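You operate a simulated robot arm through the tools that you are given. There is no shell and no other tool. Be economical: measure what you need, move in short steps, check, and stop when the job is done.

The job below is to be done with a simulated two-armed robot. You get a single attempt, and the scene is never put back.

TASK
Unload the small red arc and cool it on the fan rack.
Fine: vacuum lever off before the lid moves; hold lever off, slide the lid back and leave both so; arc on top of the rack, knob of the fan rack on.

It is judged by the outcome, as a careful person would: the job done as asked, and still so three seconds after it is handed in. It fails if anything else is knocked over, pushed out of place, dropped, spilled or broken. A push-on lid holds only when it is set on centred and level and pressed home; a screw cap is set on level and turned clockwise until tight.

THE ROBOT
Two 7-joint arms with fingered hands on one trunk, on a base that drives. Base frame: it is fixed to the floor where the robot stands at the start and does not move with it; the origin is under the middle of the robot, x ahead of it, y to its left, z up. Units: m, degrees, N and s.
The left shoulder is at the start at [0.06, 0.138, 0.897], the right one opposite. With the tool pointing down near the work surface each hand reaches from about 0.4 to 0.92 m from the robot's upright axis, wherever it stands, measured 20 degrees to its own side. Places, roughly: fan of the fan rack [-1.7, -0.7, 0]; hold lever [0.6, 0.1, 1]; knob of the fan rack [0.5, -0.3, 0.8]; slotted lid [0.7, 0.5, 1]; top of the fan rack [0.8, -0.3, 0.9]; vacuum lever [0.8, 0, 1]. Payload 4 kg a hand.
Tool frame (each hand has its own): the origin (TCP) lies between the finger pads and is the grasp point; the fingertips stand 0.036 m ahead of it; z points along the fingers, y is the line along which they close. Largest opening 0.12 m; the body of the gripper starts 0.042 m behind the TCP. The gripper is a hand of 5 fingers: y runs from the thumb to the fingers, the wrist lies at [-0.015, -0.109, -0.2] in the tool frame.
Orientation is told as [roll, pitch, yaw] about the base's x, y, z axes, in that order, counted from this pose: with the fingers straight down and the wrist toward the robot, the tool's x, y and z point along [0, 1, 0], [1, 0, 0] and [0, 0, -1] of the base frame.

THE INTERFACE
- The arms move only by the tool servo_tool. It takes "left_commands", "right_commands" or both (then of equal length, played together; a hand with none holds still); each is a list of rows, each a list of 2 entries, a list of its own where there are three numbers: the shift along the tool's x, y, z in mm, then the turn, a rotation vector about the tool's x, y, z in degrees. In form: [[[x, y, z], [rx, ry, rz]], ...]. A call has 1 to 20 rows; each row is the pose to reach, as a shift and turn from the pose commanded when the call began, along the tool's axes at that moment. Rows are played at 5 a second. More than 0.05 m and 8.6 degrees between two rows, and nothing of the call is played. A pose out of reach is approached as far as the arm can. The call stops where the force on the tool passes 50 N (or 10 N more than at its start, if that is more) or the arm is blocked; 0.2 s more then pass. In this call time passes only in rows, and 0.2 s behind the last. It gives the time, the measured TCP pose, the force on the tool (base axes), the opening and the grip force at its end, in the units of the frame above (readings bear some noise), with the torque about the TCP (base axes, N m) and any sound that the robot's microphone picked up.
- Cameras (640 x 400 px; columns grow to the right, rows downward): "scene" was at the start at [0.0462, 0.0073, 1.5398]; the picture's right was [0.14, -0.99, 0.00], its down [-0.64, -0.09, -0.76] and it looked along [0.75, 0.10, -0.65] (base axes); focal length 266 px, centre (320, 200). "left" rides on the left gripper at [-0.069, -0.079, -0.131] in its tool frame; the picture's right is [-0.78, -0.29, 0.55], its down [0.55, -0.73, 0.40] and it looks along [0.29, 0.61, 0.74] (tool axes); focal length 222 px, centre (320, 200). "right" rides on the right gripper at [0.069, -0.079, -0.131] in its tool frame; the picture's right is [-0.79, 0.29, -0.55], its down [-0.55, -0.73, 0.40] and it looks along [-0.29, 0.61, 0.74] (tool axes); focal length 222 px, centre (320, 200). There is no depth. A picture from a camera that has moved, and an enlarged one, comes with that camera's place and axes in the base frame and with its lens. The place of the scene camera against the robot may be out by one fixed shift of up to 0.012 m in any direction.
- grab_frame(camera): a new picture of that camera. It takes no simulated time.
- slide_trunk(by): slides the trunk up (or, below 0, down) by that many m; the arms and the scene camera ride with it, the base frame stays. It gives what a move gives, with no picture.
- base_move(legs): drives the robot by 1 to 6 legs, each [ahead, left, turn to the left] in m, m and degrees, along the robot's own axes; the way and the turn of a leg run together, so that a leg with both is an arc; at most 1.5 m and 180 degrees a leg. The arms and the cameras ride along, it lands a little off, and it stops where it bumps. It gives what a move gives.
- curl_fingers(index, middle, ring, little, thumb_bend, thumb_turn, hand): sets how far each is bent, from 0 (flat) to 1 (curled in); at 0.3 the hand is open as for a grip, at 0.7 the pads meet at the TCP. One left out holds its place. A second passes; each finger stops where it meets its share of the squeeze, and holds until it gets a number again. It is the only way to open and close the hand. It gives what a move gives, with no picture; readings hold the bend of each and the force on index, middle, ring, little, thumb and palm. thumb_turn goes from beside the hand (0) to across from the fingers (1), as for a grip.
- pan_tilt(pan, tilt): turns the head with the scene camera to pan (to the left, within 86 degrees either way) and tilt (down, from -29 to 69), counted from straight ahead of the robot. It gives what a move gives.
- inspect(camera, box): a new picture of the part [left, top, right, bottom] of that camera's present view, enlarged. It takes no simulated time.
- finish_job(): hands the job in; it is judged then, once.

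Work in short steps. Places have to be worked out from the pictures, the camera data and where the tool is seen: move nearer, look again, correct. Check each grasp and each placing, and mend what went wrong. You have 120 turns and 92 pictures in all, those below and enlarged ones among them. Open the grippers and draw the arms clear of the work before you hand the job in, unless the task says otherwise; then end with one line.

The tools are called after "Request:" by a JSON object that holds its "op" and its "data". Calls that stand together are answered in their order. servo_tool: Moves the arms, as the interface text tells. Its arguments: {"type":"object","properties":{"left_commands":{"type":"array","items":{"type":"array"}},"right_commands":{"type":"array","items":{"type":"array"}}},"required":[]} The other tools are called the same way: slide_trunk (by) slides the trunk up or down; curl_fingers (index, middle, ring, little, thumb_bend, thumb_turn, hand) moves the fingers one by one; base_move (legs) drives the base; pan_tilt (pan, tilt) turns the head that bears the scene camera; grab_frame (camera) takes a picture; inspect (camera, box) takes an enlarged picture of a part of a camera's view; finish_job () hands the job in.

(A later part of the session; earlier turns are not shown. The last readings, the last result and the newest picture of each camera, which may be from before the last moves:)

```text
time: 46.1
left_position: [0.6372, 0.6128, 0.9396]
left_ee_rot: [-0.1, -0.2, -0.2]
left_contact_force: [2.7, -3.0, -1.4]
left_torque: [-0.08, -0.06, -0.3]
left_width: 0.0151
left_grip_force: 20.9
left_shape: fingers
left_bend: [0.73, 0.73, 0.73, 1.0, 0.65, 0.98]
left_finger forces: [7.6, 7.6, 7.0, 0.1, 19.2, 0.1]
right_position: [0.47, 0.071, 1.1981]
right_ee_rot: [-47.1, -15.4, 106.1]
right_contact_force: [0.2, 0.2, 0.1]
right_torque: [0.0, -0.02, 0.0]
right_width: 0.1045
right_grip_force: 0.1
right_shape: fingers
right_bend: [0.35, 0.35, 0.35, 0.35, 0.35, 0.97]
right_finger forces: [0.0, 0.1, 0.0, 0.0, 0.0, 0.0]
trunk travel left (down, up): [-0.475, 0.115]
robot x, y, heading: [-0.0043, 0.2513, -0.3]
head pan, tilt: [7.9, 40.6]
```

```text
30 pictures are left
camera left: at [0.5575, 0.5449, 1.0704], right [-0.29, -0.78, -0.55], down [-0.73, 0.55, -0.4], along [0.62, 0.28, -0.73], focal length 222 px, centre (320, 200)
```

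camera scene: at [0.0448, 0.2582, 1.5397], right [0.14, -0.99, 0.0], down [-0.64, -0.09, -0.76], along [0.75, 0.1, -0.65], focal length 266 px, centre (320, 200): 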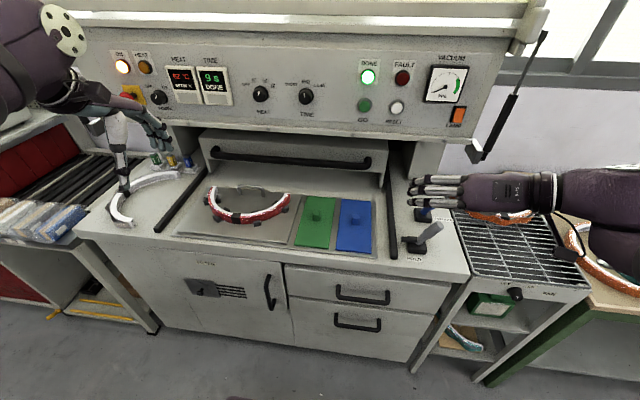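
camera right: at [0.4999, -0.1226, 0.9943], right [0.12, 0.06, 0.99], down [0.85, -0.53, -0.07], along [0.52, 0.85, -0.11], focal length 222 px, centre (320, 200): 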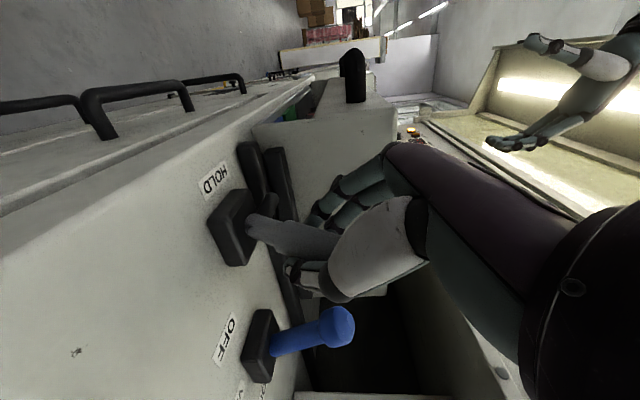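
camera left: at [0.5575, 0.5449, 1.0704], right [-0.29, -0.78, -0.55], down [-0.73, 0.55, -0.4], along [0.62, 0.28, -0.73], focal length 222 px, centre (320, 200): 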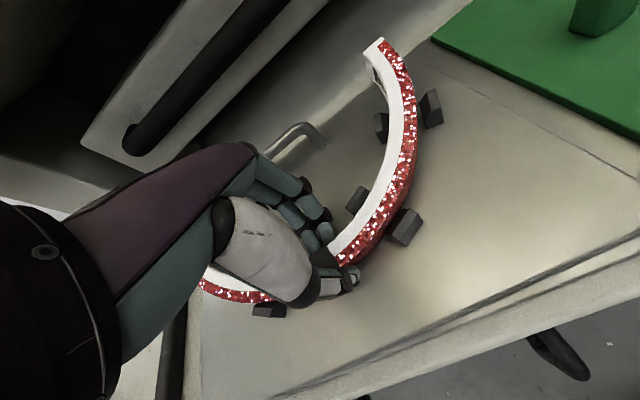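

Gripped with 21 N on a 15 mm band. Lift straight up in small rows.

Request:
{"op": "servo_tool", "data": {"left_commands": [[[0, 0, -10], [0, 0, 0]], [[0, 0, -25], [0, 0, 0]], [[0, 0, -45], [0, 0, 0]], [[0, 0, -70], [0, 0, 0]]]}}

Request:
{"op": "grab_frame", "data": {"camera": "scene"}}

```text
time: 47.1
left_position: [0.6362, 0.6158, 1.0101]
left_ee_rot: [-0.2, -0.1, -0.1]
left_contact_force: [-0.3, -0.6, -1.1]
left_torque: [-0.03, 0.07, -0.01]
left_width: 0.0158
left_grip_force: 18.1
left_shape: fingers
left_bend: [0.73, 0.74, 0.75, 1.0, 0.66, 0.96]
left_finger forces: [10.6, 5.6, 1.5, 0.1, 18.2, 0.1]
right_position: [0.4679, 0.0723, 1.1979]
right_ee_rot: [-47.1, -15.4, 106.1]
right_contact_force: [-0.3, -0.4, -1.5]
right_torque: [-0.01, -0.02, -0.03]
right_width: 0.1046
right_grip_force: 0.1
right_shape: fingers
right_bend: [0.35, 0.35, 0.35, 0.35, 0.35, 0.97]
right_finger forces: [0.1, 0.0, 0.0, 0.1, 0.0, 0.1]
trunk travel left (down, up): [-0.475, 0.115]
robot x, y, heading: [-0.0011, 0.2494, 0.2]
head pan, tilt: [7.9, 40.6]
```

```text
29 pictures are left
camera scene: at [0.0447, 0.2568, 1.5397], right [0.14, -0.99, 0.0], down [-0.64, -0.09, -0.76], along [0.75, 0.11, -0.65], focal length 266 px, centre (320, 200)
```

scene: 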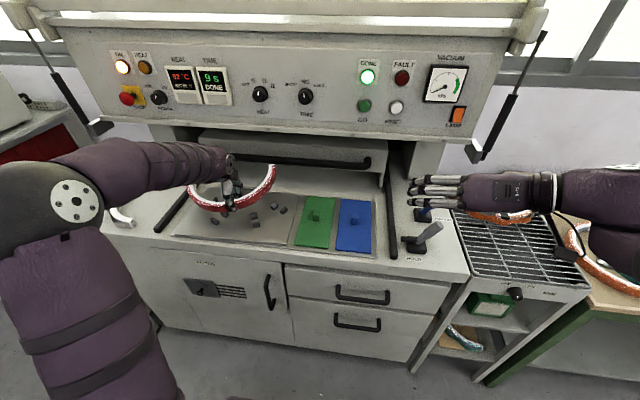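

The arc is held, roughly level. Raise and pull it back from the panel; move the right hand aside too.

Request:
{"op": "servo_tool", "data": {"left_commands": [[[0, -15, -25], [0, 0, 0]], [[0, -35, -50], [0, 0, 0]], [[0, -60, -75], [0, 0, 0]], [[0, -85, -95], [0, 0, 0]], [[0, -110, -110], [0, 0, 0]], [[0, -130, -110], [0, 0, 0]]], "right_commands": [[[10, -20, -18], [0, 0, 0]], [[19, -40, -36], [0, 0, 0]], [[28, -60, -54], [0, 0, 0]], [[38, -80, -72], [0, 0, 0]], [[48, -100, -90], [0, 0, 0]], [[57, -118, -108], [0, 0, 0]]]}}

Request:
{"op": "grab_frame", "data": {"camera": "scene"}}

```text
time: 48.5
left_position: [0.5059, 0.6152, 1.1206]
left_ee_rot: [0.0, -0.2, -0.1]
left_contact_force: [-0.1, -0.7, -2.2]
left_torque: [-0.07, 0.04, -0.01]
left_width: 0.0157
left_grip_force: 17.9
left_shape: fingers
left_bend: [0.73, 0.74, 0.75, 1.0, 0.66, 0.96]
left_finger forces: [10.5, 5.7, 1.7, 0.1, 18.2, 0.0]
right_position: [0.3893, -0.0793, 1.198]
right_ee_rot: [-47.1, -15.4, 106.1]
right_contact_force: [-0.4, -0.2, -0.1]
right_torque: [-0.03, 0.0, -0.01]
right_width: 0.1043
right_grip_force: 0.0
right_shape: fingers
right_bend: [0.35, 0.35, 0.35, 0.35, 0.35, 0.97]
right_finger forces: [0.0, 0.0, 0.0, 0.0, 0.0, 0.0]
trunk travel left (down, up): [-0.475, 0.115]
robot x, y, heading: [0.0001, 0.247, 0.2]
head pan, tilt: [7.9, 40.6]
```

```text
28 pictures are left
camera scene: at [0.0444, 0.2568, 1.5398], right [0.14, -0.99, 0.0], down [-0.64, -0.09, -0.76], along [0.75, 0.11, -0.65], focal length 266 px, centre (320, 200)
```

scene: 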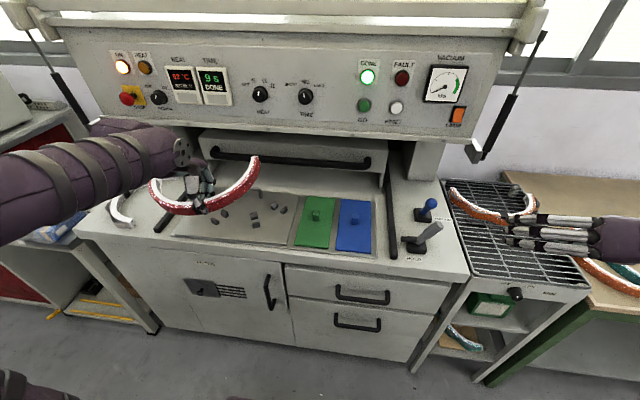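

The arc hangs rolled a little (right end higher); I'll level it at the rack. Drive right 0.45 m.

Request:
{"op": "base_move", "data": {"legs": [[0, -0.45, 0]]}}

Request:
{"op": "grab_frame", "data": {"camera": "scene"}}

```text
time: 51.2
left_position: [0.5076, 0.1666, 1.1201]
left_ee_rot: [0.0, -0.2, -0.2]
left_contact_force: [-0.2, -1.0, -0.6]
left_torque: [-0.02, 0.09, 0.02]
left_width: 0.0157
left_grip_force: 17.7
left_shape: fingers
left_bend: [0.73, 0.74, 0.75, 1.0, 0.66, 0.96]
left_finger forces: [10.5, 5.7, 1.5, 0.0, 18.1, 0.1]
right_position: [0.3914, -0.5261, 1.1993]
right_ee_rot: [-47.0, -15.4, 106.1]
right_contact_force: [-0.2, 0.0, -0.1]
right_torque: [0.01, -0.02, 0.0]
right_width: 0.1044
right_grip_force: 0.1
right_shape: fingers
right_bend: [0.35, 0.35, 0.35, 0.35, 0.35, 0.97]
right_finger forces: [0.0, 0.1, 0.1, 0.0, 0.0, 0.0]
trunk travel left (down, up): [-0.475, 0.115]
robot x, y, heading: [-0.0007, -0.1961, 0.3]
head pan, tilt: [7.9, 40.6]
```

```text
27 pictures are left
camera scene: at [0.046, -0.1907, 1.5398], right [0.14, -0.99, 0.0], down [-0.64, -0.09, -0.76], along [0.75, 0.11, -0.65], focal length 266 px, centre (320, 200)
```

scene: 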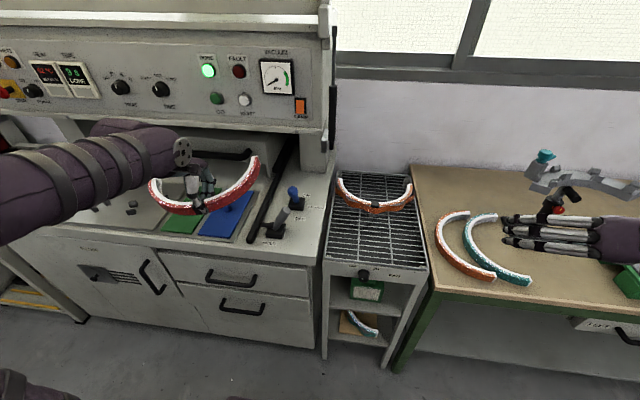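

Look through the left camera to see how the arc sits in the hand.

Request:
{"op": "grab_frame", "data": {"camera": "left"}}

Request:
{"op": "inspect", "data": {"camera": "scene", "box": [130, 130, 290, 230]}}

```text
26 pictures are left
camera left: at [0.4278, 0.099, 1.2506], right [-0.29, -0.78, -0.55], down [-0.73, 0.55, -0.4], along [0.62, 0.29, -0.73], focal length 222 px, centre (320, 200)
```

left: 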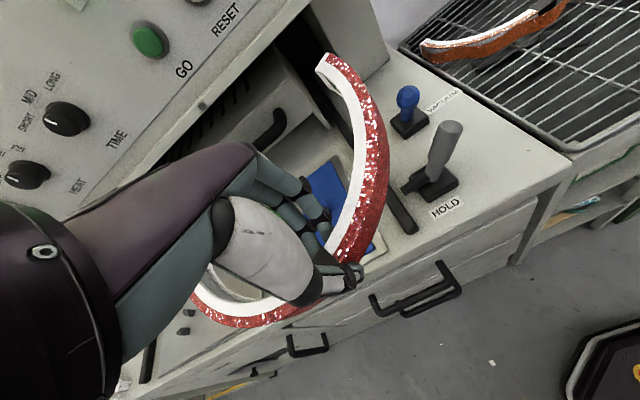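

```text
4.00 times, centred on (210, 180) of scene
camera zoom: at [0.046, -0.1907, 1.5398], right [0.14, -0.99, 0.0], down [-0.64, -0.09, -0.76], along [0.75, 0.11, -0.65], focal length 1062 px, centre (760, 280)
```

zoom: 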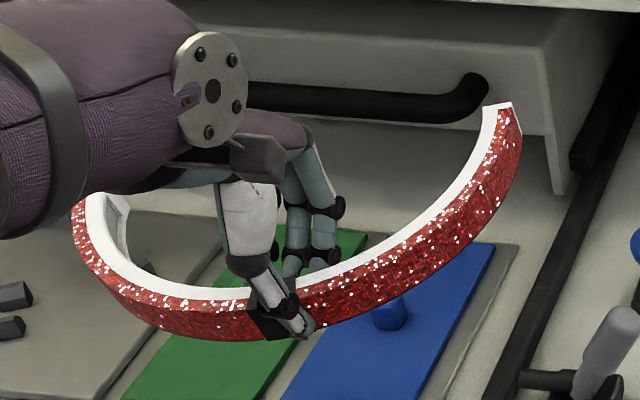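

Arc estimate: yawed +19° and tilted about 8° front-up, 4° right-up. I level it and carry it over to the rack's centre line (y≈-0.29) at a safe height.

Request:
{"op": "servo_tool", "data": {"left_commands": [[[0, 0, 0], [4.2, 2, 0]], [[-20, 0, 0], [8.4, 3.9, 0]], [[-60, 0, 0], [8.4, 3.9, 0]], [[-100, 0, 0], [8.4, 3.9, 0]], [[-140, 0, 0], [8.4, 3.9, 0]], [[-180, 0, 0], [8.4, 3.9, 0]], [[-220, 0, 0], [8.4, 3.9, 0]], [[-260, 0, 0], [8.4, 3.9, 0]], [[-300, 0, 0], [8.4, 3.9, 0]], [[-340, 0, 0], [8.4, 3.9, 0]], [[-380, 0, 0], [8.4, 3.9, 0]], [[-420, 0, 0], [8.4, 3.9, 0]], [[-450, 0, 0], [8.4, 3.9, 0]]]}}

Request:
{"op": "servo_tool", "data": {"left_commands": [[[0, 0, 0], [-0.5, 1.1, 7]], [[0, 0, 0], [-1, 2.2, 14]], [[0, 0, 0], [-1.3, 2.8, 19]]]}}

Request:
{"op": "grab_frame", "data": {"camera": "scene"}}

Request:
{"op": "grab_frame", "data": {"camera": "left"}}

```text
time: 54.0
left_position: [0.5062, -0.284, 1.12]
left_ee_rot: [3.9, 8.2, 0.2]
left_contact_force: [-0.6, -1.2, -1.7]
left_torque: [-0.02, 0.09, -0.03]
left_width: 0.0156
left_grip_force: 17.6
left_shape: fingers
left_bend: [0.73, 0.74, 0.75, 1.0, 0.66, 0.96]
left_finger forces: [10.7, 5.6, 1.5, 0.1, 17.9, 0.0]
right_position: [0.392, -0.5259, 1.1976]
right_ee_rot: [-47.1, -15.5, 106.0]
right_contact_force: [0.1, -1.3, 0.2]
right_torque: [0.03, 0.02, -0.02]
right_width: 0.1045
right_grip_force: 0.0
right_shape: fingers
right_bend: [0.35, 0.35, 0.35, 0.35, 0.35, 0.97]
right_finger forces: [0.1, 0.1, 0.1, 0.0, 0.1, 0.0]
trunk travel left (down, up): [-0.475, 0.115]
robot x, y, heading: [0.0018, -0.1975, 0.3]
head pan, tilt: [7.9, 40.6]
```

```text
time: 54.8
left_position: [0.5078, -0.2817, 1.1201]
left_ee_rot: [3.9, 8.2, -19.0]
left_contact_force: [-0.4, 0.4, -2.0]
left_torque: [-0.04, 0.08, 0.0]
left_width: 0.0159
left_grip_force: 18.4
left_shape: fingers
left_bend: [0.73, 0.74, 0.75, 1.0, 0.66, 0.96]
left_finger forces: [10.6, 5.6, 1.8, 0.1, 18.1, 0.0]
right_position: [0.3918, -0.5247, 1.1988]
right_ee_rot: [-47.1, -15.4, 106.1]
right_contact_force: [-0.4, -0.8, 0.7]
right_torque: [0.04, -0.01, 0.01]
right_width: 0.1047
right_grip_force: 0.0
right_shape: fingers
right_bend: [0.35, 0.35, 0.35, 0.35, 0.35, 0.97]
right_finger forces: [0.0, 0.2, 0.0, 0.0, 0.1, 0.0]
trunk travel left (down, up): [-0.475, 0.115]
robot x, y, heading: [0.003, -0.202, 0.3]
head pan, tilt: [7.9, 40.6]
```

```text
24 pictures are left
camera scene: at [0.046, -0.1899, 1.5397], right [0.14, -0.99, 0.0], down [-0.64, -0.09, -0.76], along [0.75, 0.11, -0.65], focal length 266 px, centre (320, 200)
```

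scene: 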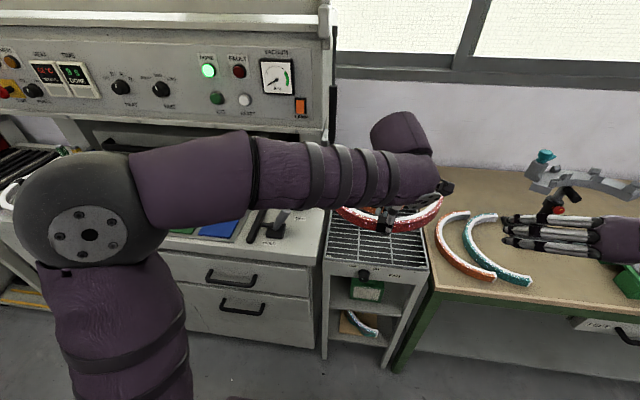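

```text
23 pictures are left
camera left: at [0.4242, -0.3352, 1.256], right [-0.6, -0.58, -0.55], down [-0.55, 0.8, -0.25], along [0.59, 0.15, -0.8], focal length 222 px, centre (320, 200)
```

left: 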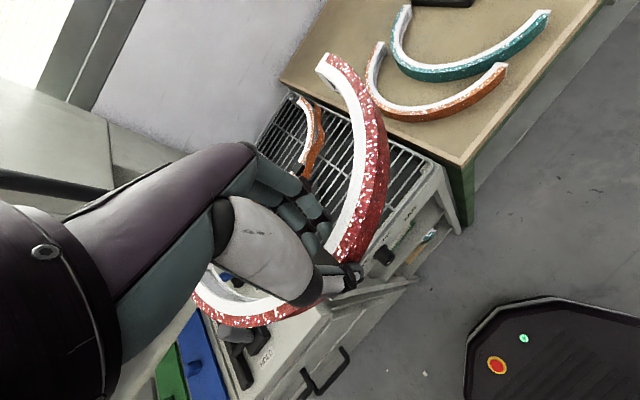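

The arc looks level and aligned with the rack. Move forward 80 mm and down 100 mm, then check clearance.

Request:
{"op": "servo_tool", "data": {"left_commands": [[[10, 38, -5], [0, 0, 0]], [[19, 77, -10], [0, 0, 0]], [[16, 82, 25], [0, 0, 0]], [[14, 87, 58], [0, 0, 0]], [[12, 92, 89], [0, 0, 0]]]}}

Request:
{"op": "inspect", "data": {"camera": "scene", "box": [300, 150, 460, 290]}}

Request:
{"op": "grab_frame", "data": {"camera": "left"}}

```text
time: 56.0
left_position: [0.5878, -0.2903, 1.0195]
left_ee_rot: [3.9, 8.2, -19.1]
left_contact_force: [0.5, -0.2, -1.6]
left_torque: [-0.03, 0.08, -0.07]
left_width: 0.0155
left_grip_force: 18.2
left_shape: fingers
left_bend: [0.73, 0.74, 0.75, 1.0, 0.66, 0.96]
left_finger forces: [10.4, 5.7, 1.7, 0.0, 18.2, 0.1]
right_position: [0.3927, -0.5256, 1.1971]
right_ee_rot: [-47.2, -15.5, 106.1]
right_contact_force: [-0.5, -0.3, -0.4]
right_torque: [0.02, 0.02, 0.01]
right_width: 0.1048
right_grip_force: 0.1
right_shape: fingers
right_bend: [0.35, 0.35, 0.35, 0.35, 0.35, 0.97]
right_finger forces: [0.1, 0.1, 0.0, 0.0, 0.1, 0.0]
trunk travel left (down, up): [-0.475, 0.115]
robot x, y, heading: [0.0013, -0.1981, 0.0]
head pan, tilt: [7.9, 40.6]
```

```text
2.86 times, centred on (380, 220) of scene
camera zoom: at [0.0463, -0.1902, 1.5398], right [0.14, -0.99, 0.0], down [-0.64, -0.09, -0.76], along [0.75, 0.11, -0.65], focal length 759 px, centre (149, 143)
```

zoom: 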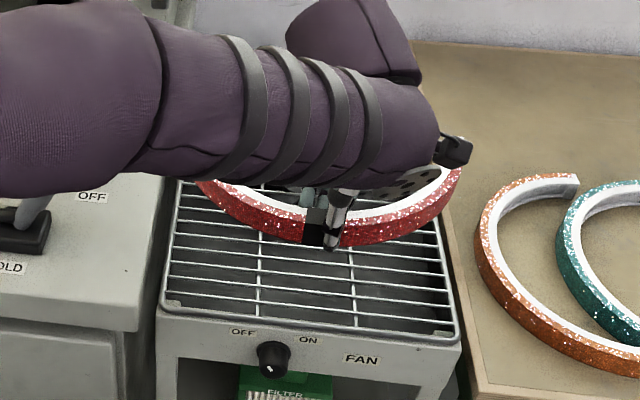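

```text
21 pictures are left
camera left: at [0.5048, -0.3443, 1.1552], right [-0.6, -0.58, -0.55], down [-0.55, 0.8, -0.25], along [0.59, 0.15, -0.8], focal length 222 px, centre (320, 200)
```

left: 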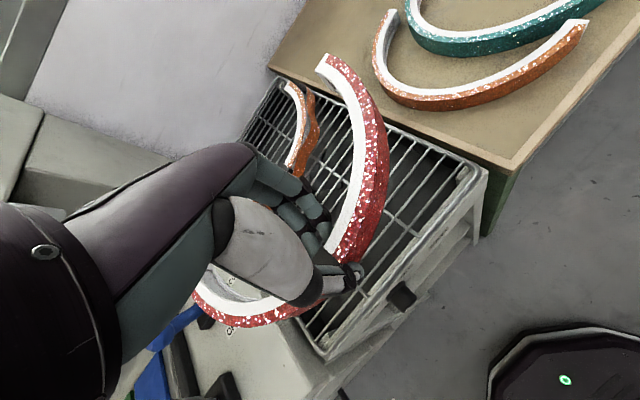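

Clearance remains. Lower 65 mm, then creep down while watching the force.

Request:
{"op": "servo_tool", "data": {"left_commands": [[[-2.7, 5.7, 39.5], [0, 0, 0]], [[-3.7, 7.8, 54], [0, 0, 0]], [[-4.4, 9.3, 64], [0, 0, 0]]]}}

Request:
{"op": "servo_tool", "data": {"left_commands": [[[-0.3, 0.7, 5], [0, 0, 0]], [[-0.7, 1.4, 10], [0, 0, 0]]]}}

Request:
{"op": "inspect", "data": {"camera": "scene", "box": [300, 150, 460, 290]}}

```text
time: 56.8
left_position: [0.5876, -0.2887, 0.9547]
left_ee_rot: [4.0, 8.4, -19.1]
left_contact_force: [-0.5, 0.4, -1.8]
left_torque: [-0.07, 0.1, 0.02]
left_width: 0.0156
left_grip_force: 18.2
left_shape: fingers
left_bend: [0.73, 0.74, 0.75, 1.0, 0.66, 0.96]
left_finger forces: [10.6, 5.6, 1.7, 0.0, 18.1, 0.1]
right_position: [0.393, -0.5254, 1.1982]
right_ee_rot: [-47.1, -15.4, 106.2]
right_contact_force: [0.3, 0.4, 0.0]
right_torque: [0.03, -0.02, -0.02]
right_width: 0.1047
right_grip_force: 0.0
right_shape: fingers
right_bend: [0.35, 0.35, 0.35, 0.35, 0.35, 0.97]
right_finger forces: [0.1, 0.0, 0.0, 0.1, 0.0, 0.0]
trunk travel left (down, up): [-0.475, 0.115]
robot x, y, heading: [-0.0005, -0.1923, 0.6]
head pan, tilt: [7.9, 40.6]
```

```text
time: 57.4
left_position: [0.588, -0.2897, 0.9462]
left_ee_rot: [3.9, 8.2, -19.0]
left_contact_force: [0.6, 0.9, -1.9]
left_torque: [-0.05, 0.05, -0.01]
left_width: 0.0157
left_grip_force: 18.0
left_shape: fingers
left_bend: [0.73, 0.74, 0.75, 1.0, 0.66, 0.96]
left_finger forces: [10.7, 5.6, 1.7, 0.0, 18.1, 0.0]
right_position: [0.3918, -0.5258, 1.1973]
right_ee_rot: [-47.1, -15.4, 106.1]
right_contact_force: [0.1, -0.9, -0.4]
right_torque: [0.02, 0.01, 0.0]
right_width: 0.1045
right_grip_force: 0.0
right_shape: fingers
right_bend: [0.35, 0.35, 0.35, 0.35, 0.35, 0.97]
right_finger forces: [0.1, 0.0, 0.0, 0.0, 0.0, 0.0]
trunk travel left (down, up): [-0.475, 0.115]
robot x, y, heading: [-0.0004, -0.1999, 0.1]
head pan, tilt: [7.9, 40.6]
```

```text
2.86 times, centred on (380, 220) of scene
camera zoom: at [0.0462, -0.1901, 1.5397], right [0.14, -0.99, 0.0], down [-0.64, -0.09, -0.76], along [0.75, 0.11, -0.65], focal length 759 px, centre (149, 143)
```

zoom: 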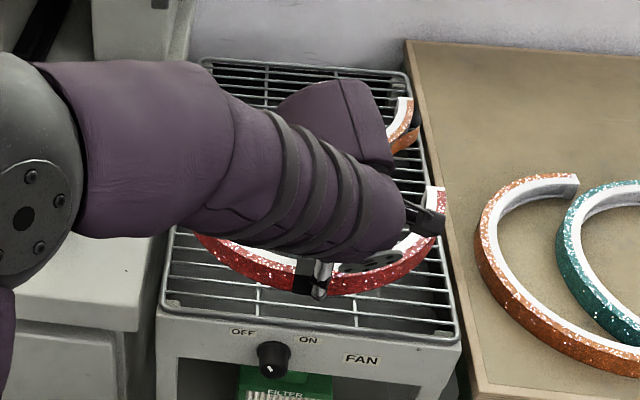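

The arc's right end is slightly beyond the rack's right rail; shift 10 mm left while lowering further in small steps.

Request:
{"op": "servo_tool", "data": {"left_commands": [[[9, -2.5, 6], [0, 0, 0]], [[8.7, -1.8, 11], [0, 0, 0]], [[8.4, -1.1, 16], [0, 0, 0]]]}}

Request:
{"op": "inspect", "data": {"camera": "left", "box": [180, 30, 500, 370]}}

```text
time: 58.2
left_position: [0.5863, -0.2804, 0.9294]
left_ee_rot: [3.9, 8.2, -18.9]
left_contact_force: [0.2, 0.2, -1.2]
left_torque: [-0.01, 0.09, -0.02]
left_width: 0.0157
left_grip_force: 18.1
left_shape: fingers
left_bend: [0.73, 0.74, 0.75, 1.0, 0.66, 0.96]
left_finger forces: [10.7, 5.6, 1.8, 0.0, 18.1, 0.0]
right_position: [0.3922, -0.525, 1.1989]
right_ee_rot: [-47.2, -15.4, 106.1]
right_contact_force: [-0.5, -0.3, 0.3]
right_torque: [0.0, -0.04, -0.01]
right_width: 0.1046
right_grip_force: 0.0
right_shape: fingers
right_bend: [0.35, 0.35, 0.35, 0.35, 0.35, 0.97]
right_finger forces: [0.0, 0.1, 0.1, 0.0, 0.0, 0.0]
trunk travel left (down, up): [-0.475, 0.115]
robot x, y, heading: [0.0003, -0.1992, 0.4]
head pan, tilt: [7.9, 40.6]
```

```text
1.18 times, centred on (340, 200) of left
camera zoom: at [0.5046, -0.3342, 1.0651], right [-0.6, -0.58, -0.55], down [-0.55, 0.8, -0.25], along [0.59, 0.15, -0.8], focal length 261 px, centre (296, 200)
```

zoom: 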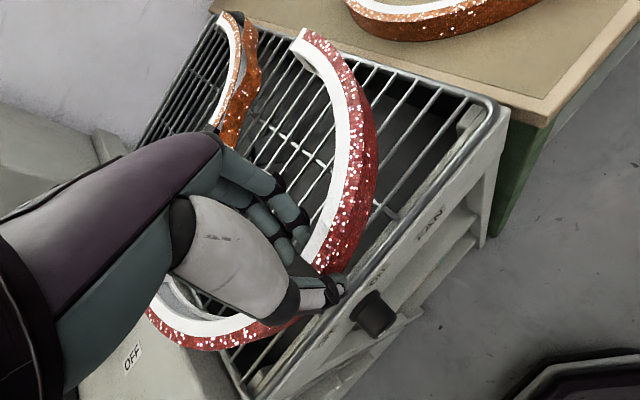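

From this closer view the rack spans y≈-0.43…-0.153, so the first centre (-0.29) was better. Shift back 9 mm and creep down.

Request:
{"op": "servo_tool", "data": {"left_commands": [[[-8.5, 2.9, -1], [0, 0, 0]], [[-8.8, 3.6, 4], [0, 0, 0]], [[-9.1, 4.3, 8], [0, 0, 0]]]}}

Request:
{"op": "servo_tool", "data": {"left_commands": [[[-0.3, 0.7, 4], [0, 0, 0]], [[-0.6, 1.2, 8], [0, 0, 0]]]}}

```text
time: 59.0
left_position: [0.5882, -0.2886, 0.9216]
left_ee_rot: [4.0, 8.2, -19.0]
left_contact_force: [1.1, 0.1, -2.3]
left_torque: [-0.01, 0.09, -0.01]
left_width: 0.0156
left_grip_force: 18.7
left_shape: fingers
left_bend: [0.73, 0.74, 0.75, 1.0, 0.66, 0.96]
left_finger forces: [10.7, 5.6, 1.7, 0.1, 18.1, 0.0]
right_position: [0.3918, -0.5265, 1.1969]
right_ee_rot: [-47.1, -15.4, 106.2]
right_contact_force: [0.4, -0.4, -0.3]
right_torque: [-0.03, -0.03, -0.02]
right_width: 0.1045
right_grip_force: 0.0
right_shape: fingers
right_bend: [0.35, 0.35, 0.35, 0.35, 0.35, 0.97]
right_finger forces: [0.1, 0.0, 0.0, 0.1, 0.1, 0.0]
trunk travel left (down, up): [-0.475, 0.115]
robot x, y, heading: [-0.0003, -0.1983, 0.2]
head pan, tilt: [7.9, 40.6]
```

```text
time: 59.6
left_position: [0.5876, -0.289, 0.9115]
left_ee_rot: [4.0, 8.2, -19.0]
left_contact_force: [0.7, 0.3, -2.2]
left_torque: [-0.03, 0.09, -0.02]
left_width: 0.0157
left_grip_force: 18.1
left_shape: fingers
left_bend: [0.73, 0.74, 0.75, 1.0, 0.66, 0.96]
left_finger forces: [10.9, 5.6, 1.7, 0.1, 18.1, 0.0]
right_position: [0.393, -0.5255, 1.1976]
right_ee_rot: [-47.1, -15.4, 106.1]
right_contact_force: [0.0, 0.0, 0.0]
right_torque: [-0.01, 0.0, 0.04]
right_width: 0.1044
right_grip_force: 0.1
right_shape: fingers
right_bend: [0.35, 0.35, 0.35, 0.35, 0.35, 0.97]
right_finger forces: [0.0, 0.0, 0.0, 0.0, 0.1, 0.0]
trunk travel left (down, up): [-0.475, 0.115]
robot x, y, heading: [0.0017, -0.1978, 0.4]
head pan, tilt: [7.9, 40.6]
```

No contact yet (force unchanged); keep creeping down.

Request:
{"op": "servo_tool", "data": {"left_commands": [[[-0.3, 0.6, 4], [0, 0, 0]], [[-0.6, 1.2, 8], [0, 0, 0]]]}}

Request:
{"op": "inspect", "data": {"camera": "left", "box": [180, 30, 500, 370]}}

```text
time: 60.2
left_position: [0.5868, -0.2898, 0.9065]
left_ee_rot: [4.0, 8.2, -19.0]
left_contact_force: [0.5, 0.1, -2.4]
left_torque: [-0.01, 0.08, -0.03]
left_width: 0.0159
left_grip_force: 18.0
left_shape: fingers
left_bend: [0.73, 0.74, 0.75, 1.0, 0.66, 0.96]
left_finger forces: [10.7, 5.6, 1.7, 0.1, 18.2, 0.0]
right_position: [0.3922, -0.5271, 1.1968]
right_ee_rot: [-47.1, -15.5, 106.1]
right_contact_force: [0.1, 0.2, 0.4]
right_torque: [0.02, 0.01, -0.01]
right_width: 0.1044
right_grip_force: 0.2
right_shape: fingers
right_bend: [0.35, 0.35, 0.35, 0.35, 0.35, 0.97]
right_finger forces: [0.0, 0.1, 0.0, 0.0, 0.0, 0.1]
trunk travel left (down, up): [-0.475, 0.115]
robot x, y, heading: [-0.002, -0.1969, 0.3]
head pan, tilt: [7.9, 40.6]
```

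```text
1.18 times, centred on (340, 200) of left
camera zoom: at [0.5052, -0.3432, 1.0402], right [-0.6, -0.58, -0.55], down [-0.55, 0.8, -0.25], along [0.59, 0.15, -0.8], focal length 261 px, centre (296, 200)
```

zoom: 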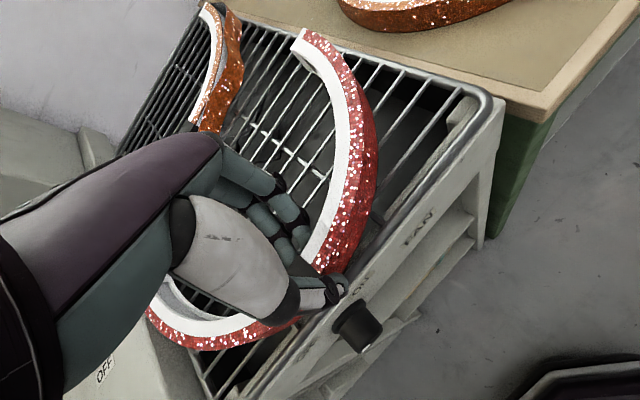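

Rack top is lower than assumed (≈0.85), and then its width (y -0.44…-0.124) fits the arc. Keep going down.

Request:
{"op": "servo_tool", "data": {"left_commands": [[[-0.3, 0.6, 4], [0, 0, 0]], [[-0.6, 1.2, 8], [0, 0, 0]], [[-0.8, 1.7, 12], [0, 0, 0]]]}}

```text
time: 61.0
left_position: [0.5877, -0.2914, 0.897]
left_ee_rot: [3.8, 7.7, -19.1]
left_contact_force: [0.7, 0.7, 22.8]
left_torque: [0.11, 0.39, -0.01]
left_width: 0.0159
left_grip_force: 21.2
left_shape: fingers
left_bend: [0.74, 0.74, 0.75, 1.0, 0.65, 0.96]
left_finger forces: [13.7, 7.6, 1.0, 0.0, 20.9, 0.0]
right_position: [0.3905, -0.5251, 1.1984]
right_ee_rot: [-47.2, -15.4, 106.3]
right_contact_force: [0.5, 0.0, 0.5]
right_torque: [0.04, 0.0, -0.03]
right_width: 0.1043
right_grip_force: 0.0
right_shape: fingers
right_bend: [0.35, 0.35, 0.35, 0.35, 0.35, 0.97]
right_finger forces: [0.1, 0.1, 0.0, 0.0, 0.0, 0.0]
trunk travel left (down, up): [-0.475, 0.115]
robot x, y, heading: [0.001, -0.1985, 0.3]
head pan, tilt: [7.9, 40.6]
```

Contact at TCP z 0.897 (23 N, small torque). Ease up 2 mm and look before releasing.

Request:
{"op": "servo_tool", "data": {"left_commands": [[[0.1, -0.3, -2.5], [0, 0, 0]]]}}

Request:
{"op": "inspect", "data": {"camera": "left", "box": [180, 30, 500, 370]}}

```text
time: 61.4
left_position: [0.5876, -0.29, 0.8967]
left_ee_rot: [4.0, 8.0, -19.1]
left_contact_force: [6.6, -3.0, 18.4]
left_torque: [-0.06, 0.15, 0.02]
left_width: 0.0158
left_grip_force: 21.8
left_shape: fingers
left_bend: [0.74, 0.74, 0.75, 1.0, 0.66, 0.96]
left_finger forces: [14.9, 8.9, 1.7, 0.0, 19.3, 0.1]
right_position: [0.3912, -0.5254, 1.1975]
right_ee_rot: [-47.3, -15.3, 106.1]
right_contact_force: [-0.6, 0.1, -0.4]
right_torque: [0.01, 0.01, -0.02]
right_width: 0.1043
right_grip_force: 0.0
right_shape: fingers
right_bend: [0.35, 0.35, 0.35, 0.35, 0.35, 0.97]
right_finger forces: [0.0, 0.0, 0.1, 0.1, 0.1, 0.0]
trunk travel left (down, up): [-0.475, 0.115]
robot x, y, heading: [-0.0018, -0.1988, 0.3]
head pan, tilt: [7.9, 40.6]
```

```text
1.18 times, centred on (340, 200) of left
camera zoom: at [0.5049, -0.3436, 1.032], right [-0.59, -0.58, -0.55], down [-0.55, 0.8, -0.25], along [0.59, 0.15, -0.79], focal length 261 px, centre (296, 200)
```

zoom: 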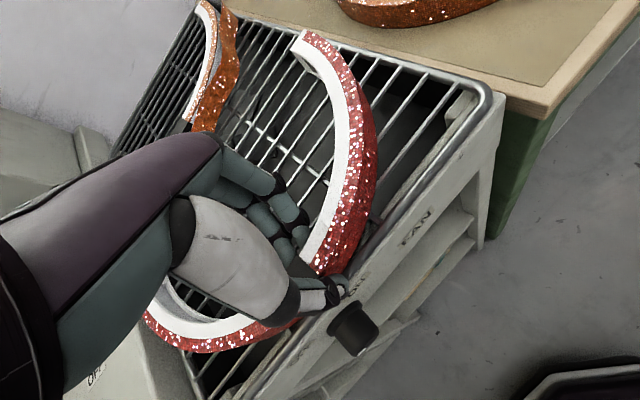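

The arc lies within both rails and behind the front rail. Ease up 3 mm more, then open.

Request:
{"op": "servo_tool", "data": {"left_commands": [[[0.2, -0.4, -3], [0, 0, 0]]]}}

Request:
{"op": "curl_fingers", "data": {"hand": "left", "index": 0.4, "middle": 0.4, "ring": 0.4, "thumb_bend": 0.4}}

Request:
{"op": "inspect", "data": {"camera": "left", "box": [180, 30, 500, 370]}}

```text
time: 61.8
left_position: [0.5862, -0.2895, 0.8973]
left_ee_rot: [4.0, 8.4, -19.0]
left_contact_force: [1.9, -2.4, 6.8]
left_torque: [-0.08, 0.14, -0.02]
left_width: 0.0161
left_grip_force: 19.4
left_shape: fingers
left_bend: [0.74, 0.74, 0.75, 1.0, 0.66, 0.96]
left_finger forces: [12.3, 7.0, 1.4, 0.1, 18.2, 0.1]
right_position: [0.3908, -0.5252, 1.1972]
right_ee_rot: [-47.2, -15.3, 106.2]
right_contact_force: [0.0, -0.7, -0.3]
right_torque: [0.02, -0.03, -0.01]
right_width: 0.1044
right_grip_force: 0.0
right_shape: fingers
right_bend: [0.35, 0.35, 0.35, 0.35, 0.35, 0.97]
right_finger forces: [0.0, 0.0, 0.0, 0.0, 0.0, 0.1]
trunk travel left (down, up): [-0.475, 0.115]
robot x, y, heading: [-0.0021, -0.1983, 0.4]
head pan, tilt: [7.9, 40.6]
```

```text
time: 62.8
left_position: [0.587, -0.2894, 0.9015]
left_ee_rot: [3.9, 7.9, -19.1]
left_contact_force: [-7.0, 2.6, 25.3]
left_torque: [-0.08, -0.46, -0.03]
left_width: 0.0682
left_grip_force: 12.5
left_shape: fingers
left_bend: [0.46, 0.44, 0.4, 1.0, 0.4, 0.96]
left_finger forces: [12.2, 10.9, 2.5, 0.0, 0.0, 0.0]
right_position: [0.3899, -0.5249, 1.1986]
right_ee_rot: [-47.3, -15.3, 106.2]
right_contact_force: [-0.2, -1.3, -1.6]
right_torque: [-0.04, 0.03, 0.01]
right_width: 0.1044
right_grip_force: 0.2
right_shape: fingers
right_bend: [0.35, 0.35, 0.35, 0.35, 0.35, 0.97]
right_finger forces: [0.1, 0.1, 0.0, 0.0, 0.2, 0.0]
trunk travel left (down, up): [-0.475, 0.115]
robot x, y, heading: [0.001, -0.1971, 0.3]
head pan, tilt: [7.9, 40.6]
```

```text
1.18 times, centred on (340, 200) of left
camera zoom: at [0.503, -0.3431, 1.0358], right [-0.59, -0.58, -0.55], down [-0.55, 0.8, -0.25], along [0.59, 0.15, -0.79], focal length 261 px, centre (296, 200)
```

zoom: 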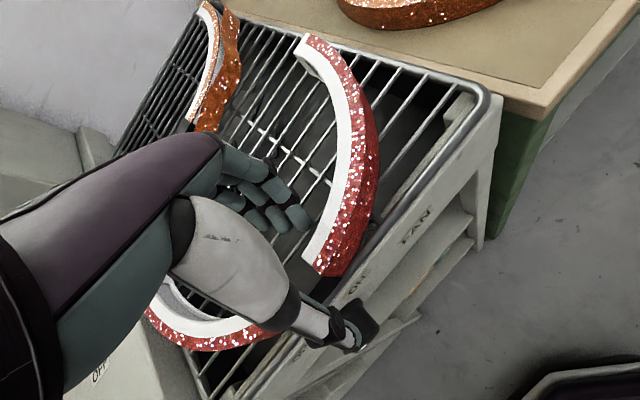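

Released; the fingertips touch the rack wires. Lift straight up.

Request:
{"op": "servo_tool", "data": {"left_commands": [[[0.7, -1.4, -10], [0, 0, 0]], [[2, -4.3, -30], [0, 0, 0]], [[4, -8.6, -60], [0, 0, 0]], [[6.7, -14, -99], [0, 0, 0]], [[9, -20, -140], [0, 0, 0]]]}}

Request:
{"op": "grab_frame", "data": {"camera": "left"}}

```text
time: 64.0
left_position: [0.5872, -0.2896, 1.0407]
left_ee_rot: [3.9, 8.1, -18.9]
left_contact_force: [-0.5, 0.3, 0.1]
left_torque: [0.02, 0.0, 0.02]
left_width: 0.0897
left_grip_force: 0.0
left_shape: fingers
left_bend: [0.4, 0.4, 0.4, 1.0, 0.4, 0.96]
left_finger forces: [0.1, 0.0, 0.0, 0.0, 0.0, 0.0]
right_position: [0.3918, -0.5254, 1.1976]
right_ee_rot: [-47.2, -15.4, 106.1]
right_contact_force: [0.2, 0.4, 0.1]
right_torque: [0.0, 0.0, 0.03]
right_width: 0.1043
right_grip_force: 0.1
right_shape: fingers
right_bend: [0.35, 0.35, 0.35, 0.35, 0.35, 0.97]
right_finger forces: [0.0, 0.0, 0.0, 0.0, 0.1, 0.1]
trunk travel left (down, up): [-0.475, 0.115]
robot x, y, heading: [0.0008, -0.1985, 0.3]
head pan, tilt: [7.9, 40.6]
```

```text
15 pictures are left
camera left: at [0.5057, -0.344, 1.1758], right [-0.6, -0.58, -0.55], down [-0.55, 0.8, -0.25], along [0.59, 0.15, -0.8], focal length 222 px, centre (320, 200)
```

left: 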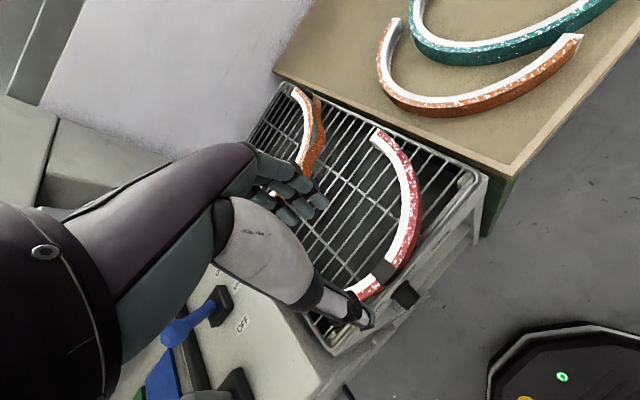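

The arc rests on the rack. Withdraw the left arm up, back and to the left the way it came.

Request:
{"op": "servo_tool", "data": {"left_commands": [[[-11, -43, -35], [0, 0, 0]], [[-21, -86, -70], [0, 0, 0]], [[16, -99, -66], [0, 0, 0]], [[54, -112, -62], [0, 0, 0]], [[92, -125, -57], [0, 0, 0]], [[130, -138, -53], [0, 0, 0]], [[168, -151, -48], [0, 0, 0]], [[206, -164, -44], [0, 0, 0]], [[244, -177, -39], [0, 0, 0]], [[282, -190, -35], [0, 0, 0]], [[320, -203, -30], [0, 0, 0]], [[355, -215, -26], [0, 0, 0]]]}}

Request:
{"op": "inspect", "data": {"camera": "scene", "box": [310, 160, 450, 300]}}

```text
refused: row 1 steps farther than a row can; nothing moved
```

```text
2.86 times, centred on (380, 230) of scene
camera zoom: at [0.0456, -0.1898, 1.5397], right [0.14, -0.99, 0.0], down [-0.64, -0.09, -0.76], along [0.75, 0.11, -0.65], focal length 759 px, centre (149, 114)
```

zoom: 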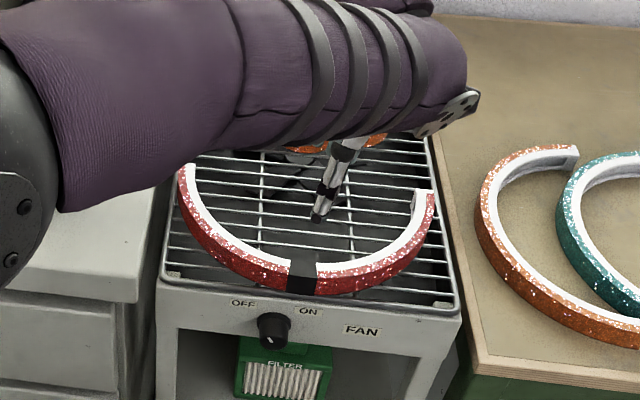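

Arc placement looks good, between the rails. Retry the withdrawal with shorter rows.

Request:
{"op": "servo_tool", "data": {"left_commands": [[[-7, -28, -23], [0, 0, 0]], [[-14, -57, -46], [0, 0, 0]], [[-21, -86, -70], [0, 0, 0]], [[16, -99, -66], [0, 0, 0]], [[54, -112, -62], [0, 0, 0]], [[92, -125, -57], [0, 0, 0]], [[130, -138, -53], [0, 0, 0]], [[168, -151, -48], [0, 0, 0]], [[206, -164, -44], [0, 0, 0]], [[244, -177, -39], [0, 0, 0]], [[282, -190, -35], [0, 0, 0]], [[320, -203, -30], [0, 0, 0]], [[355, -215, -26], [0, 0, 0]]]}}

Request:
{"op": "inspect", "data": {"camera": "scene", "box": [330, 240, 410, 290]}}

```text
time: 66.8
left_position: [0.507, 0.1105, 1.1184]
left_ee_rot: [3.9, 8.1, -19.0]
left_contact_force: [0.5, 0.7, 0.1]
left_torque: [-0.01, 0.01, -0.02]
left_width: 0.0897
left_grip_force: 0.0
left_shape: fingers
left_bend: [0.4, 0.4, 0.4, 1.0, 0.4, 0.96]
left_finger forces: [0.0, 0.0, 0.0, 0.0, 0.1, 0.0]
right_position: [0.3926, -0.5251, 1.1977]
right_ee_rot: [-47.1, -15.4, 106.1]
right_contact_force: [0.1, -0.6, 0.6]
right_torque: [-0.03, 0.0, -0.03]
right_width: 0.1047
right_grip_force: 0.1
right_shape: fingers
right_bend: [0.35, 0.35, 0.35, 0.35, 0.35, 0.97]
right_finger forces: [0.0, 0.0, 0.0, 0.0, 0.0, 0.0]
trunk travel left (down, up): [-0.475, 0.115]
robot x, y, heading: [-0.0032, -0.1964, 0.1]
head pan, tilt: [7.9, 40.6]
```

```text
8.00 times, centred on (370, 265) of scene
camera zoom: at [0.0459, -0.1894, 1.5397], right [0.14, -0.99, 0.0], down [-0.64, -0.09, -0.76], along [0.75, 0.11, -0.65], focal length 2125 px, centre (-80, -320)
```

zoom: 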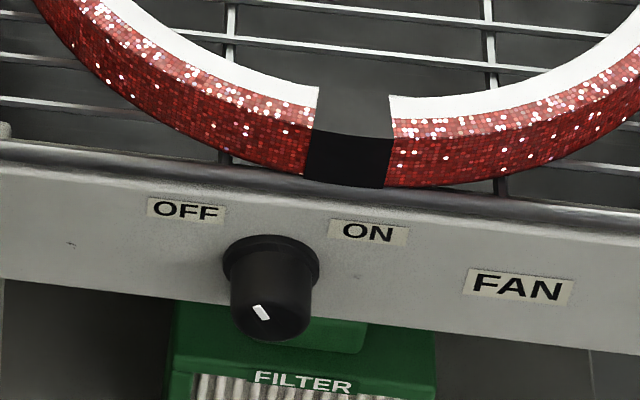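

The knob (axis toward me) has its mark toward OFF (up-left); centre about (0.52–0.55, -0.258, 0.83), Ø≈34 mm. It must turn clockwise ~90° to ON. I back the base 0.3 m for arm room, and fold the right ring and little fingers.

Request:
{"op": "base_move", "data": {"legs": [[-0.3, 0, 0]]}}

Request:
{"op": "curl_fingers", "data": {"hand": "right", "ring": 1, "little": 1, "index": 0.4, "middle": 0.4, "thumb_bend": 0.4}}

Request:
{"op": "servo_tool", "data": {"right_commands": [[[-2, 9, 38], [3.1, -2.8, -4.2]], [[-5, 17, 76], [6.2, -5.7, -8.5]], [[-7, 26, 114], [9.4, -8.5, -12.7]], [[-9, 35, 151], [12.5, -11.4, -16.9]], [[-12, 44, 189], [15.6, -14.2, -21.2]], [[-14, 52, 227], [18.8, -17.1, -25.4]], [[-16, 61, 265], [21.9, -20, -29.6]], [[-19, 70, 303], [25, -22.8, -33.9]], [[-21, 78, 340], [28.2, -25.6, -38.1]], [[-23, 87, 378], [31.3, -28.5, -42.3]], [[-26, 96, 416], [34.4, -31.3, -46.6]], [[-28, 104, 454], [37.5, -34.2, -50.8]]]}}

Request:
{"op": "grab_frame", "data": {"camera": "right"}}

Request:
{"op": "grab_frame", "data": {"camera": "scene"}}

```text
time: 68.8
left_position: [0.2073, 0.1109, 1.1214]
left_ee_rot: [3.9, 8.2, -19.0]
left_contact_force: [0.1, 0.5, 1.0]
left_torque: [0.0, -0.01, 0.04]
left_width: 0.0898
left_grip_force: 0.0
left_shape: fingers
left_bend: [0.4, 0.4, 0.4, 1.0, 0.4, 0.96]
left_finger forces: [0.0, 0.1, 0.0, 0.1, 0.0, 0.1]
right_position: [0.0918, -0.5267, 1.1979]
right_ee_rot: [-47.2, -15.4, 106.2]
right_contact_force: [-0.2, -0.4, 0.2]
right_torque: [0.0, -0.04, 0.01]
right_width: 0.1047
right_grip_force: 0.0
right_shape: fingers
right_bend: [0.35, 0.35, 0.35, 0.35, 0.35, 0.97]
right_finger forces: [0.0, 0.0, 0.1, 0.0, 0.0, 0.0]
trunk travel left (down, up): [-0.475, 0.115]
robot x, y, heading: [-0.3025, -0.1991, 0.1]
head pan, tilt: [7.9, 40.6]
```

```text
time: 69.8
left_position: [0.2071, 0.1093, 1.1198]
left_ee_rot: [4.0, 8.2, -18.9]
left_contact_force: [0.3, -0.1, -0.8]
left_torque: [0.02, 0.06, -0.03]
left_width: 0.0899
left_grip_force: 0.0
left_shape: fingers
left_bend: [0.4, 0.4, 0.4, 1.0, 0.4, 0.96]
left_finger forces: [0.1, 0.0, 0.1, 0.0, 0.0, 0.0]
right_position: [0.0924, -0.5265, 1.1982]
right_ee_rot: [-47.1, -15.4, 106.2]
right_contact_force: [-0.8, -0.5, -0.7]
right_torque: [-0.05, -0.02, -0.01]
right_width: 0.0905
right_grip_force: 0.1
right_shape: fingers
right_bend: [0.4, 0.4, 1.0, 1.0, 0.4, 0.97]
right_finger forces: [0.0, 0.0, 0.0, 0.0, 0.1, 0.1]
trunk travel left (down, up): [-0.475, 0.115]
robot x, y, heading: [-0.2995, -0.1948, 0.4]
head pan, tilt: [7.9, 40.6]
```

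```text
time: 72.4
left_position: [0.2092, 0.1112, 1.12]
left_ee_rot: [4.0, 8.2, -19.0]
left_contact_force: [-0.1, 0.1, -0.1]
left_torque: [-0.01, 0.02, 0.0]
left_width: 0.0898
left_grip_force: 0.1
left_shape: fingers
left_bend: [0.4, 0.4, 0.4, 1.0, 0.4, 0.96]
left_finger forces: [0.0, 0.1, 0.1, 0.0, 0.1, 0.1]
right_position: [0.3813, -0.2577, 0.9483]
right_ee_rot: [-90.2, 45.1, 90.2]
right_contact_force: [0.5, 0.2, 0.7]
right_torque: [-0.04, 0.02, -0.02]
right_width: 0.0904
right_grip_force: 0.1
right_shape: fingers
right_bend: [0.4, 0.4, 1.0, 1.0, 0.4, 0.97]
right_finger forces: [0.1, 0.0, 0.0, 0.0, 0.0, 0.0]
trunk travel left (down, up): [-0.475, 0.115]
robot x, y, heading: [-0.3012, -0.1965, 0.4]
head pan, tilt: [7.9, 40.6]
```

```text
12 pictures are left
camera right: at [0.2512, -0.3616, 0.9539], right [-0.55, 0.76, 0.35], down [0.4, -0.13, 0.91], along [0.73, 0.64, -0.23], focal length 222 px, centre (320, 200)
```

right: 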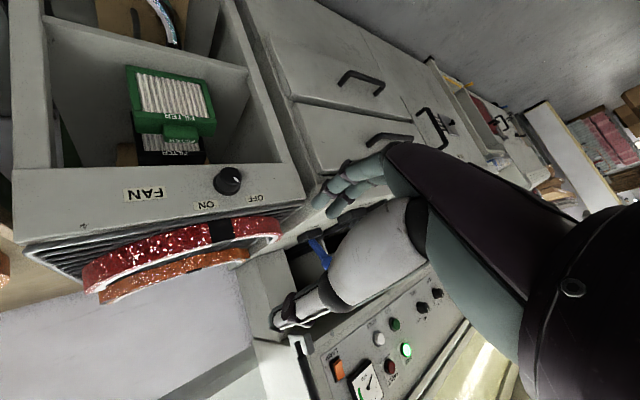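

```text
11 pictures are left
camera scene: at [-0.2528, -0.1898, 1.5397], right [0.14, -0.99, 0.0], down [-0.64, -0.09, -0.76], along [0.75, 0.11, -0.65], focal length 266 px, centre (320, 200)
```

scene: 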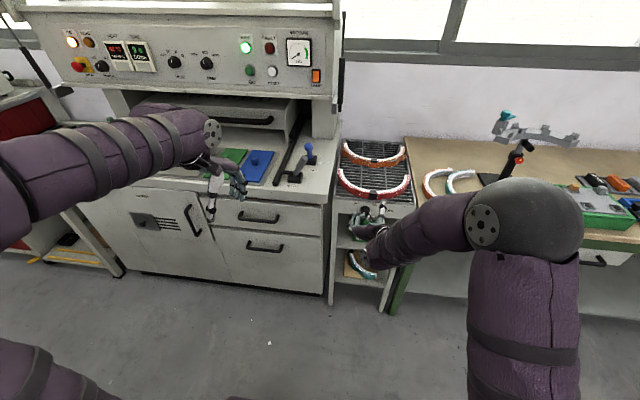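

Knob cap triangulates to (0.527, -0.257, 0.815), rack face at x≈0.551. Narrow the jaw to about 45 mm and line up in front of the knob.

Request:
{"op": "curl_fingers", "data": {"hand": "right", "index": 0.54, "middle": 0.54, "thumb_bend": 0.5}}

Request:
{"op": "servo_tool", "data": {"right_commands": [[[30, 30, 0], [0, 0, 0]], [[60, 60, 15], [0, 0, 0]], [[85, 85, 40], [0, 0, 0]], [[94, 94.5, 75], [0, 0, 0]]]}}

Request:
{"op": "grab_frame", "data": {"camera": "right"}}

```text
time: 73.4
left_position: [0.2074, 0.1089, 1.1208]
left_ee_rot: [3.9, 8.2, -19.0]
left_contact_force: [0.1, 0.6, -0.1]
left_torque: [0.01, -0.01, 0.0]
left_width: 0.0899
left_grip_force: 0.0
left_shape: fingers
left_bend: [0.4, 0.4, 0.4, 1.0, 0.4, 0.96]
left_finger forces: [0.1, 0.0, 0.0, 0.0, 0.0, 0.1]
right_position: [0.3801, -0.258, 0.9466]
right_ee_rot: [-89.8, 45.0, 90.3]
right_contact_force: [0.4, 0.6, -0.3]
right_torque: [0.01, 0.0, 0.02]
right_width: 0.0546
right_grip_force: 0.0
right_shape: fingers
right_bend: [0.54, 0.54, 1.0, 1.0, 0.5, 0.97]
right_finger forces: [0.1, 0.0, 0.0, 0.1, 0.0, 0.0]
trunk travel left (down, up): [-0.475, 0.115]
robot x, y, heading: [-0.3004, -0.1979, 0.0]
head pan, tilt: [7.9, 40.6]
```

```text
time: 74.4
left_position: [0.2086, 0.1097, 1.1213]
left_ee_rot: [3.9, 8.1, -19.0]
left_contact_force: [0.2, -0.4, -0.2]
left_torque: [-0.01, -0.01, -0.04]
left_width: 0.0899
left_grip_force: 0.0
left_shape: fingers
left_bend: [0.4, 0.4, 0.4, 1.0, 0.4, 0.96]
left_finger forces: [0.1, 0.0, 0.0, 0.0, 0.1, 0.0]
right_position: [0.4563, -0.2566, 0.8139]
right_ee_rot: [-89.9, 44.9, 90.4]
right_contact_force: [-0.2, -0.9, 0.3]
right_torque: [0.02, 0.04, -0.02]
right_width: 0.0542
right_grip_force: 0.1
right_shape: fingers
right_bend: [0.54, 0.54, 1.0, 1.0, 0.5, 0.97]
right_finger forces: [0.0, 0.1, 0.1, 0.0, 0.0, 0.0]
trunk travel left (down, up): [-0.475, 0.115]
robot x, y, heading: [-0.299, -0.2, 0.3]
head pan, tilt: [7.9, 40.6]
```

```text
10 pictures are left
camera right: at [0.3252, -0.3619, 0.82], right [-0.55, 0.76, 0.35], down [0.4, -0.13, 0.91], along [0.73, 0.64, -0.23], focal length 222 px, centre (320, 200)
```

right: 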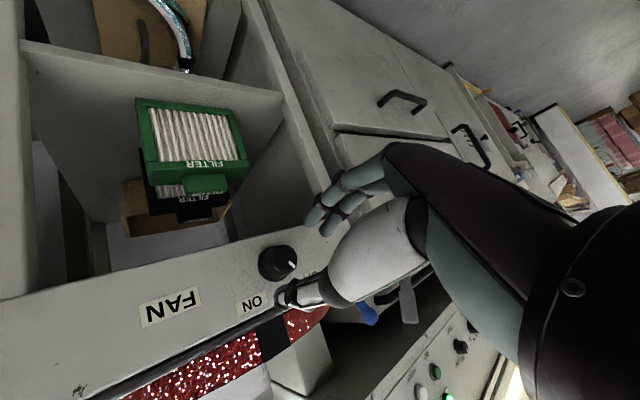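

Knob at (0.527, -0.256, 0.812), on the tool axis. Advance 50 mm, then grip.

Request:
{"op": "servo_tool", "data": {"right_commands": [[[1, 2, 20], [0, 0, 0]], [[1, 2, 38], [0, 0, 0]], [[1, 2, 50], [0, 0, 0]]]}}

Request:
{"op": "curl_fingers", "data": {"hand": "right", "index": 0.75, "middle": 0.75, "thumb_bend": 0.75}}

Request:
{"op": "grab_frame", "data": {"camera": "right"}}

```text
time: 75.2
left_position: [0.2066, 0.1101, 1.1207]
left_ee_rot: [3.9, 8.2, -19.1]
left_contact_force: [-0.6, -0.7, 0.7]
left_torque: [0.01, 0.04, -0.02]
left_width: 0.0896
left_grip_force: 0.0
left_shape: fingers
left_bend: [0.4, 0.4, 0.4, 1.0, 0.4, 0.96]
left_finger forces: [0.0, 0.0, 0.0, 0.0, 0.1, 0.0]
right_position: [0.5054, -0.2562, 0.8125]
right_ee_rot: [-90.0, 45.0, 90.2]
right_contact_force: [0.4, -0.4, 0.1]
right_torque: [0.0, 0.02, 0.0]
right_width: 0.0543
right_grip_force: 0.1
right_shape: fingers
right_bend: [0.54, 0.54, 1.0, 1.0, 0.5, 0.97]
right_finger forces: [0.0, 0.0, 0.1, 0.0, 0.0, 0.0]
trunk travel left (down, up): [-0.475, 0.115]
robot x, y, heading: [-0.2974, -0.1986, 0.2]
head pan, tilt: [7.9, 40.6]
```

```text
time: 76.2
left_position: [0.2084, 0.111, 1.1196]
left_ee_rot: [4.0, 8.3, -19.0]
left_contact_force: [0.5, 0.3, -0.1]
left_torque: [0.01, -0.01, 0.01]
left_width: 0.0898
left_grip_force: 0.0
left_shape: fingers
left_bend: [0.4, 0.4, 0.4, 1.0, 0.4, 0.96]
left_finger forces: [0.0, 0.0, 0.0, 0.0, 0.1, 0.0]
right_position: [0.5053, -0.2533, 0.8111]
right_ee_rot: [-89.8, 45.0, 90.5]
right_contact_force: [0.2, 9.7, -6.3]
right_torque: [-0.08, 0.26, 0.49]
right_width: 0.0226
right_grip_force: 18.4
right_shape: fingers
right_bend: [0.63, 0.64, 1.0, 1.0, 0.66, 0.96]
right_finger forces: [12.4, 13.4, 0.0, 0.1, 11.1, 0.0]
trunk travel left (down, up): [-0.475, 0.115]
robot x, y, heading: [-0.299, -0.1992, 0.2]
head pan, tilt: [7.9, 40.6]
```

```text
9 pictures are left
camera right: at [0.375, -0.359, 0.8179], right [-0.55, 0.76, 0.35], down [0.4, -0.13, 0.91], along [0.73, 0.64, -0.23], focal length 222 px, centre (320, 200)
```

right: 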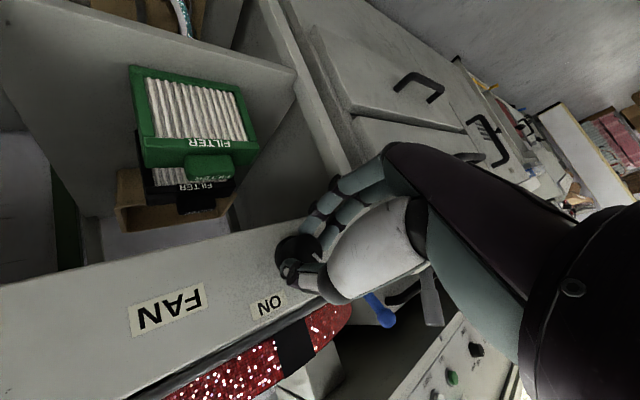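

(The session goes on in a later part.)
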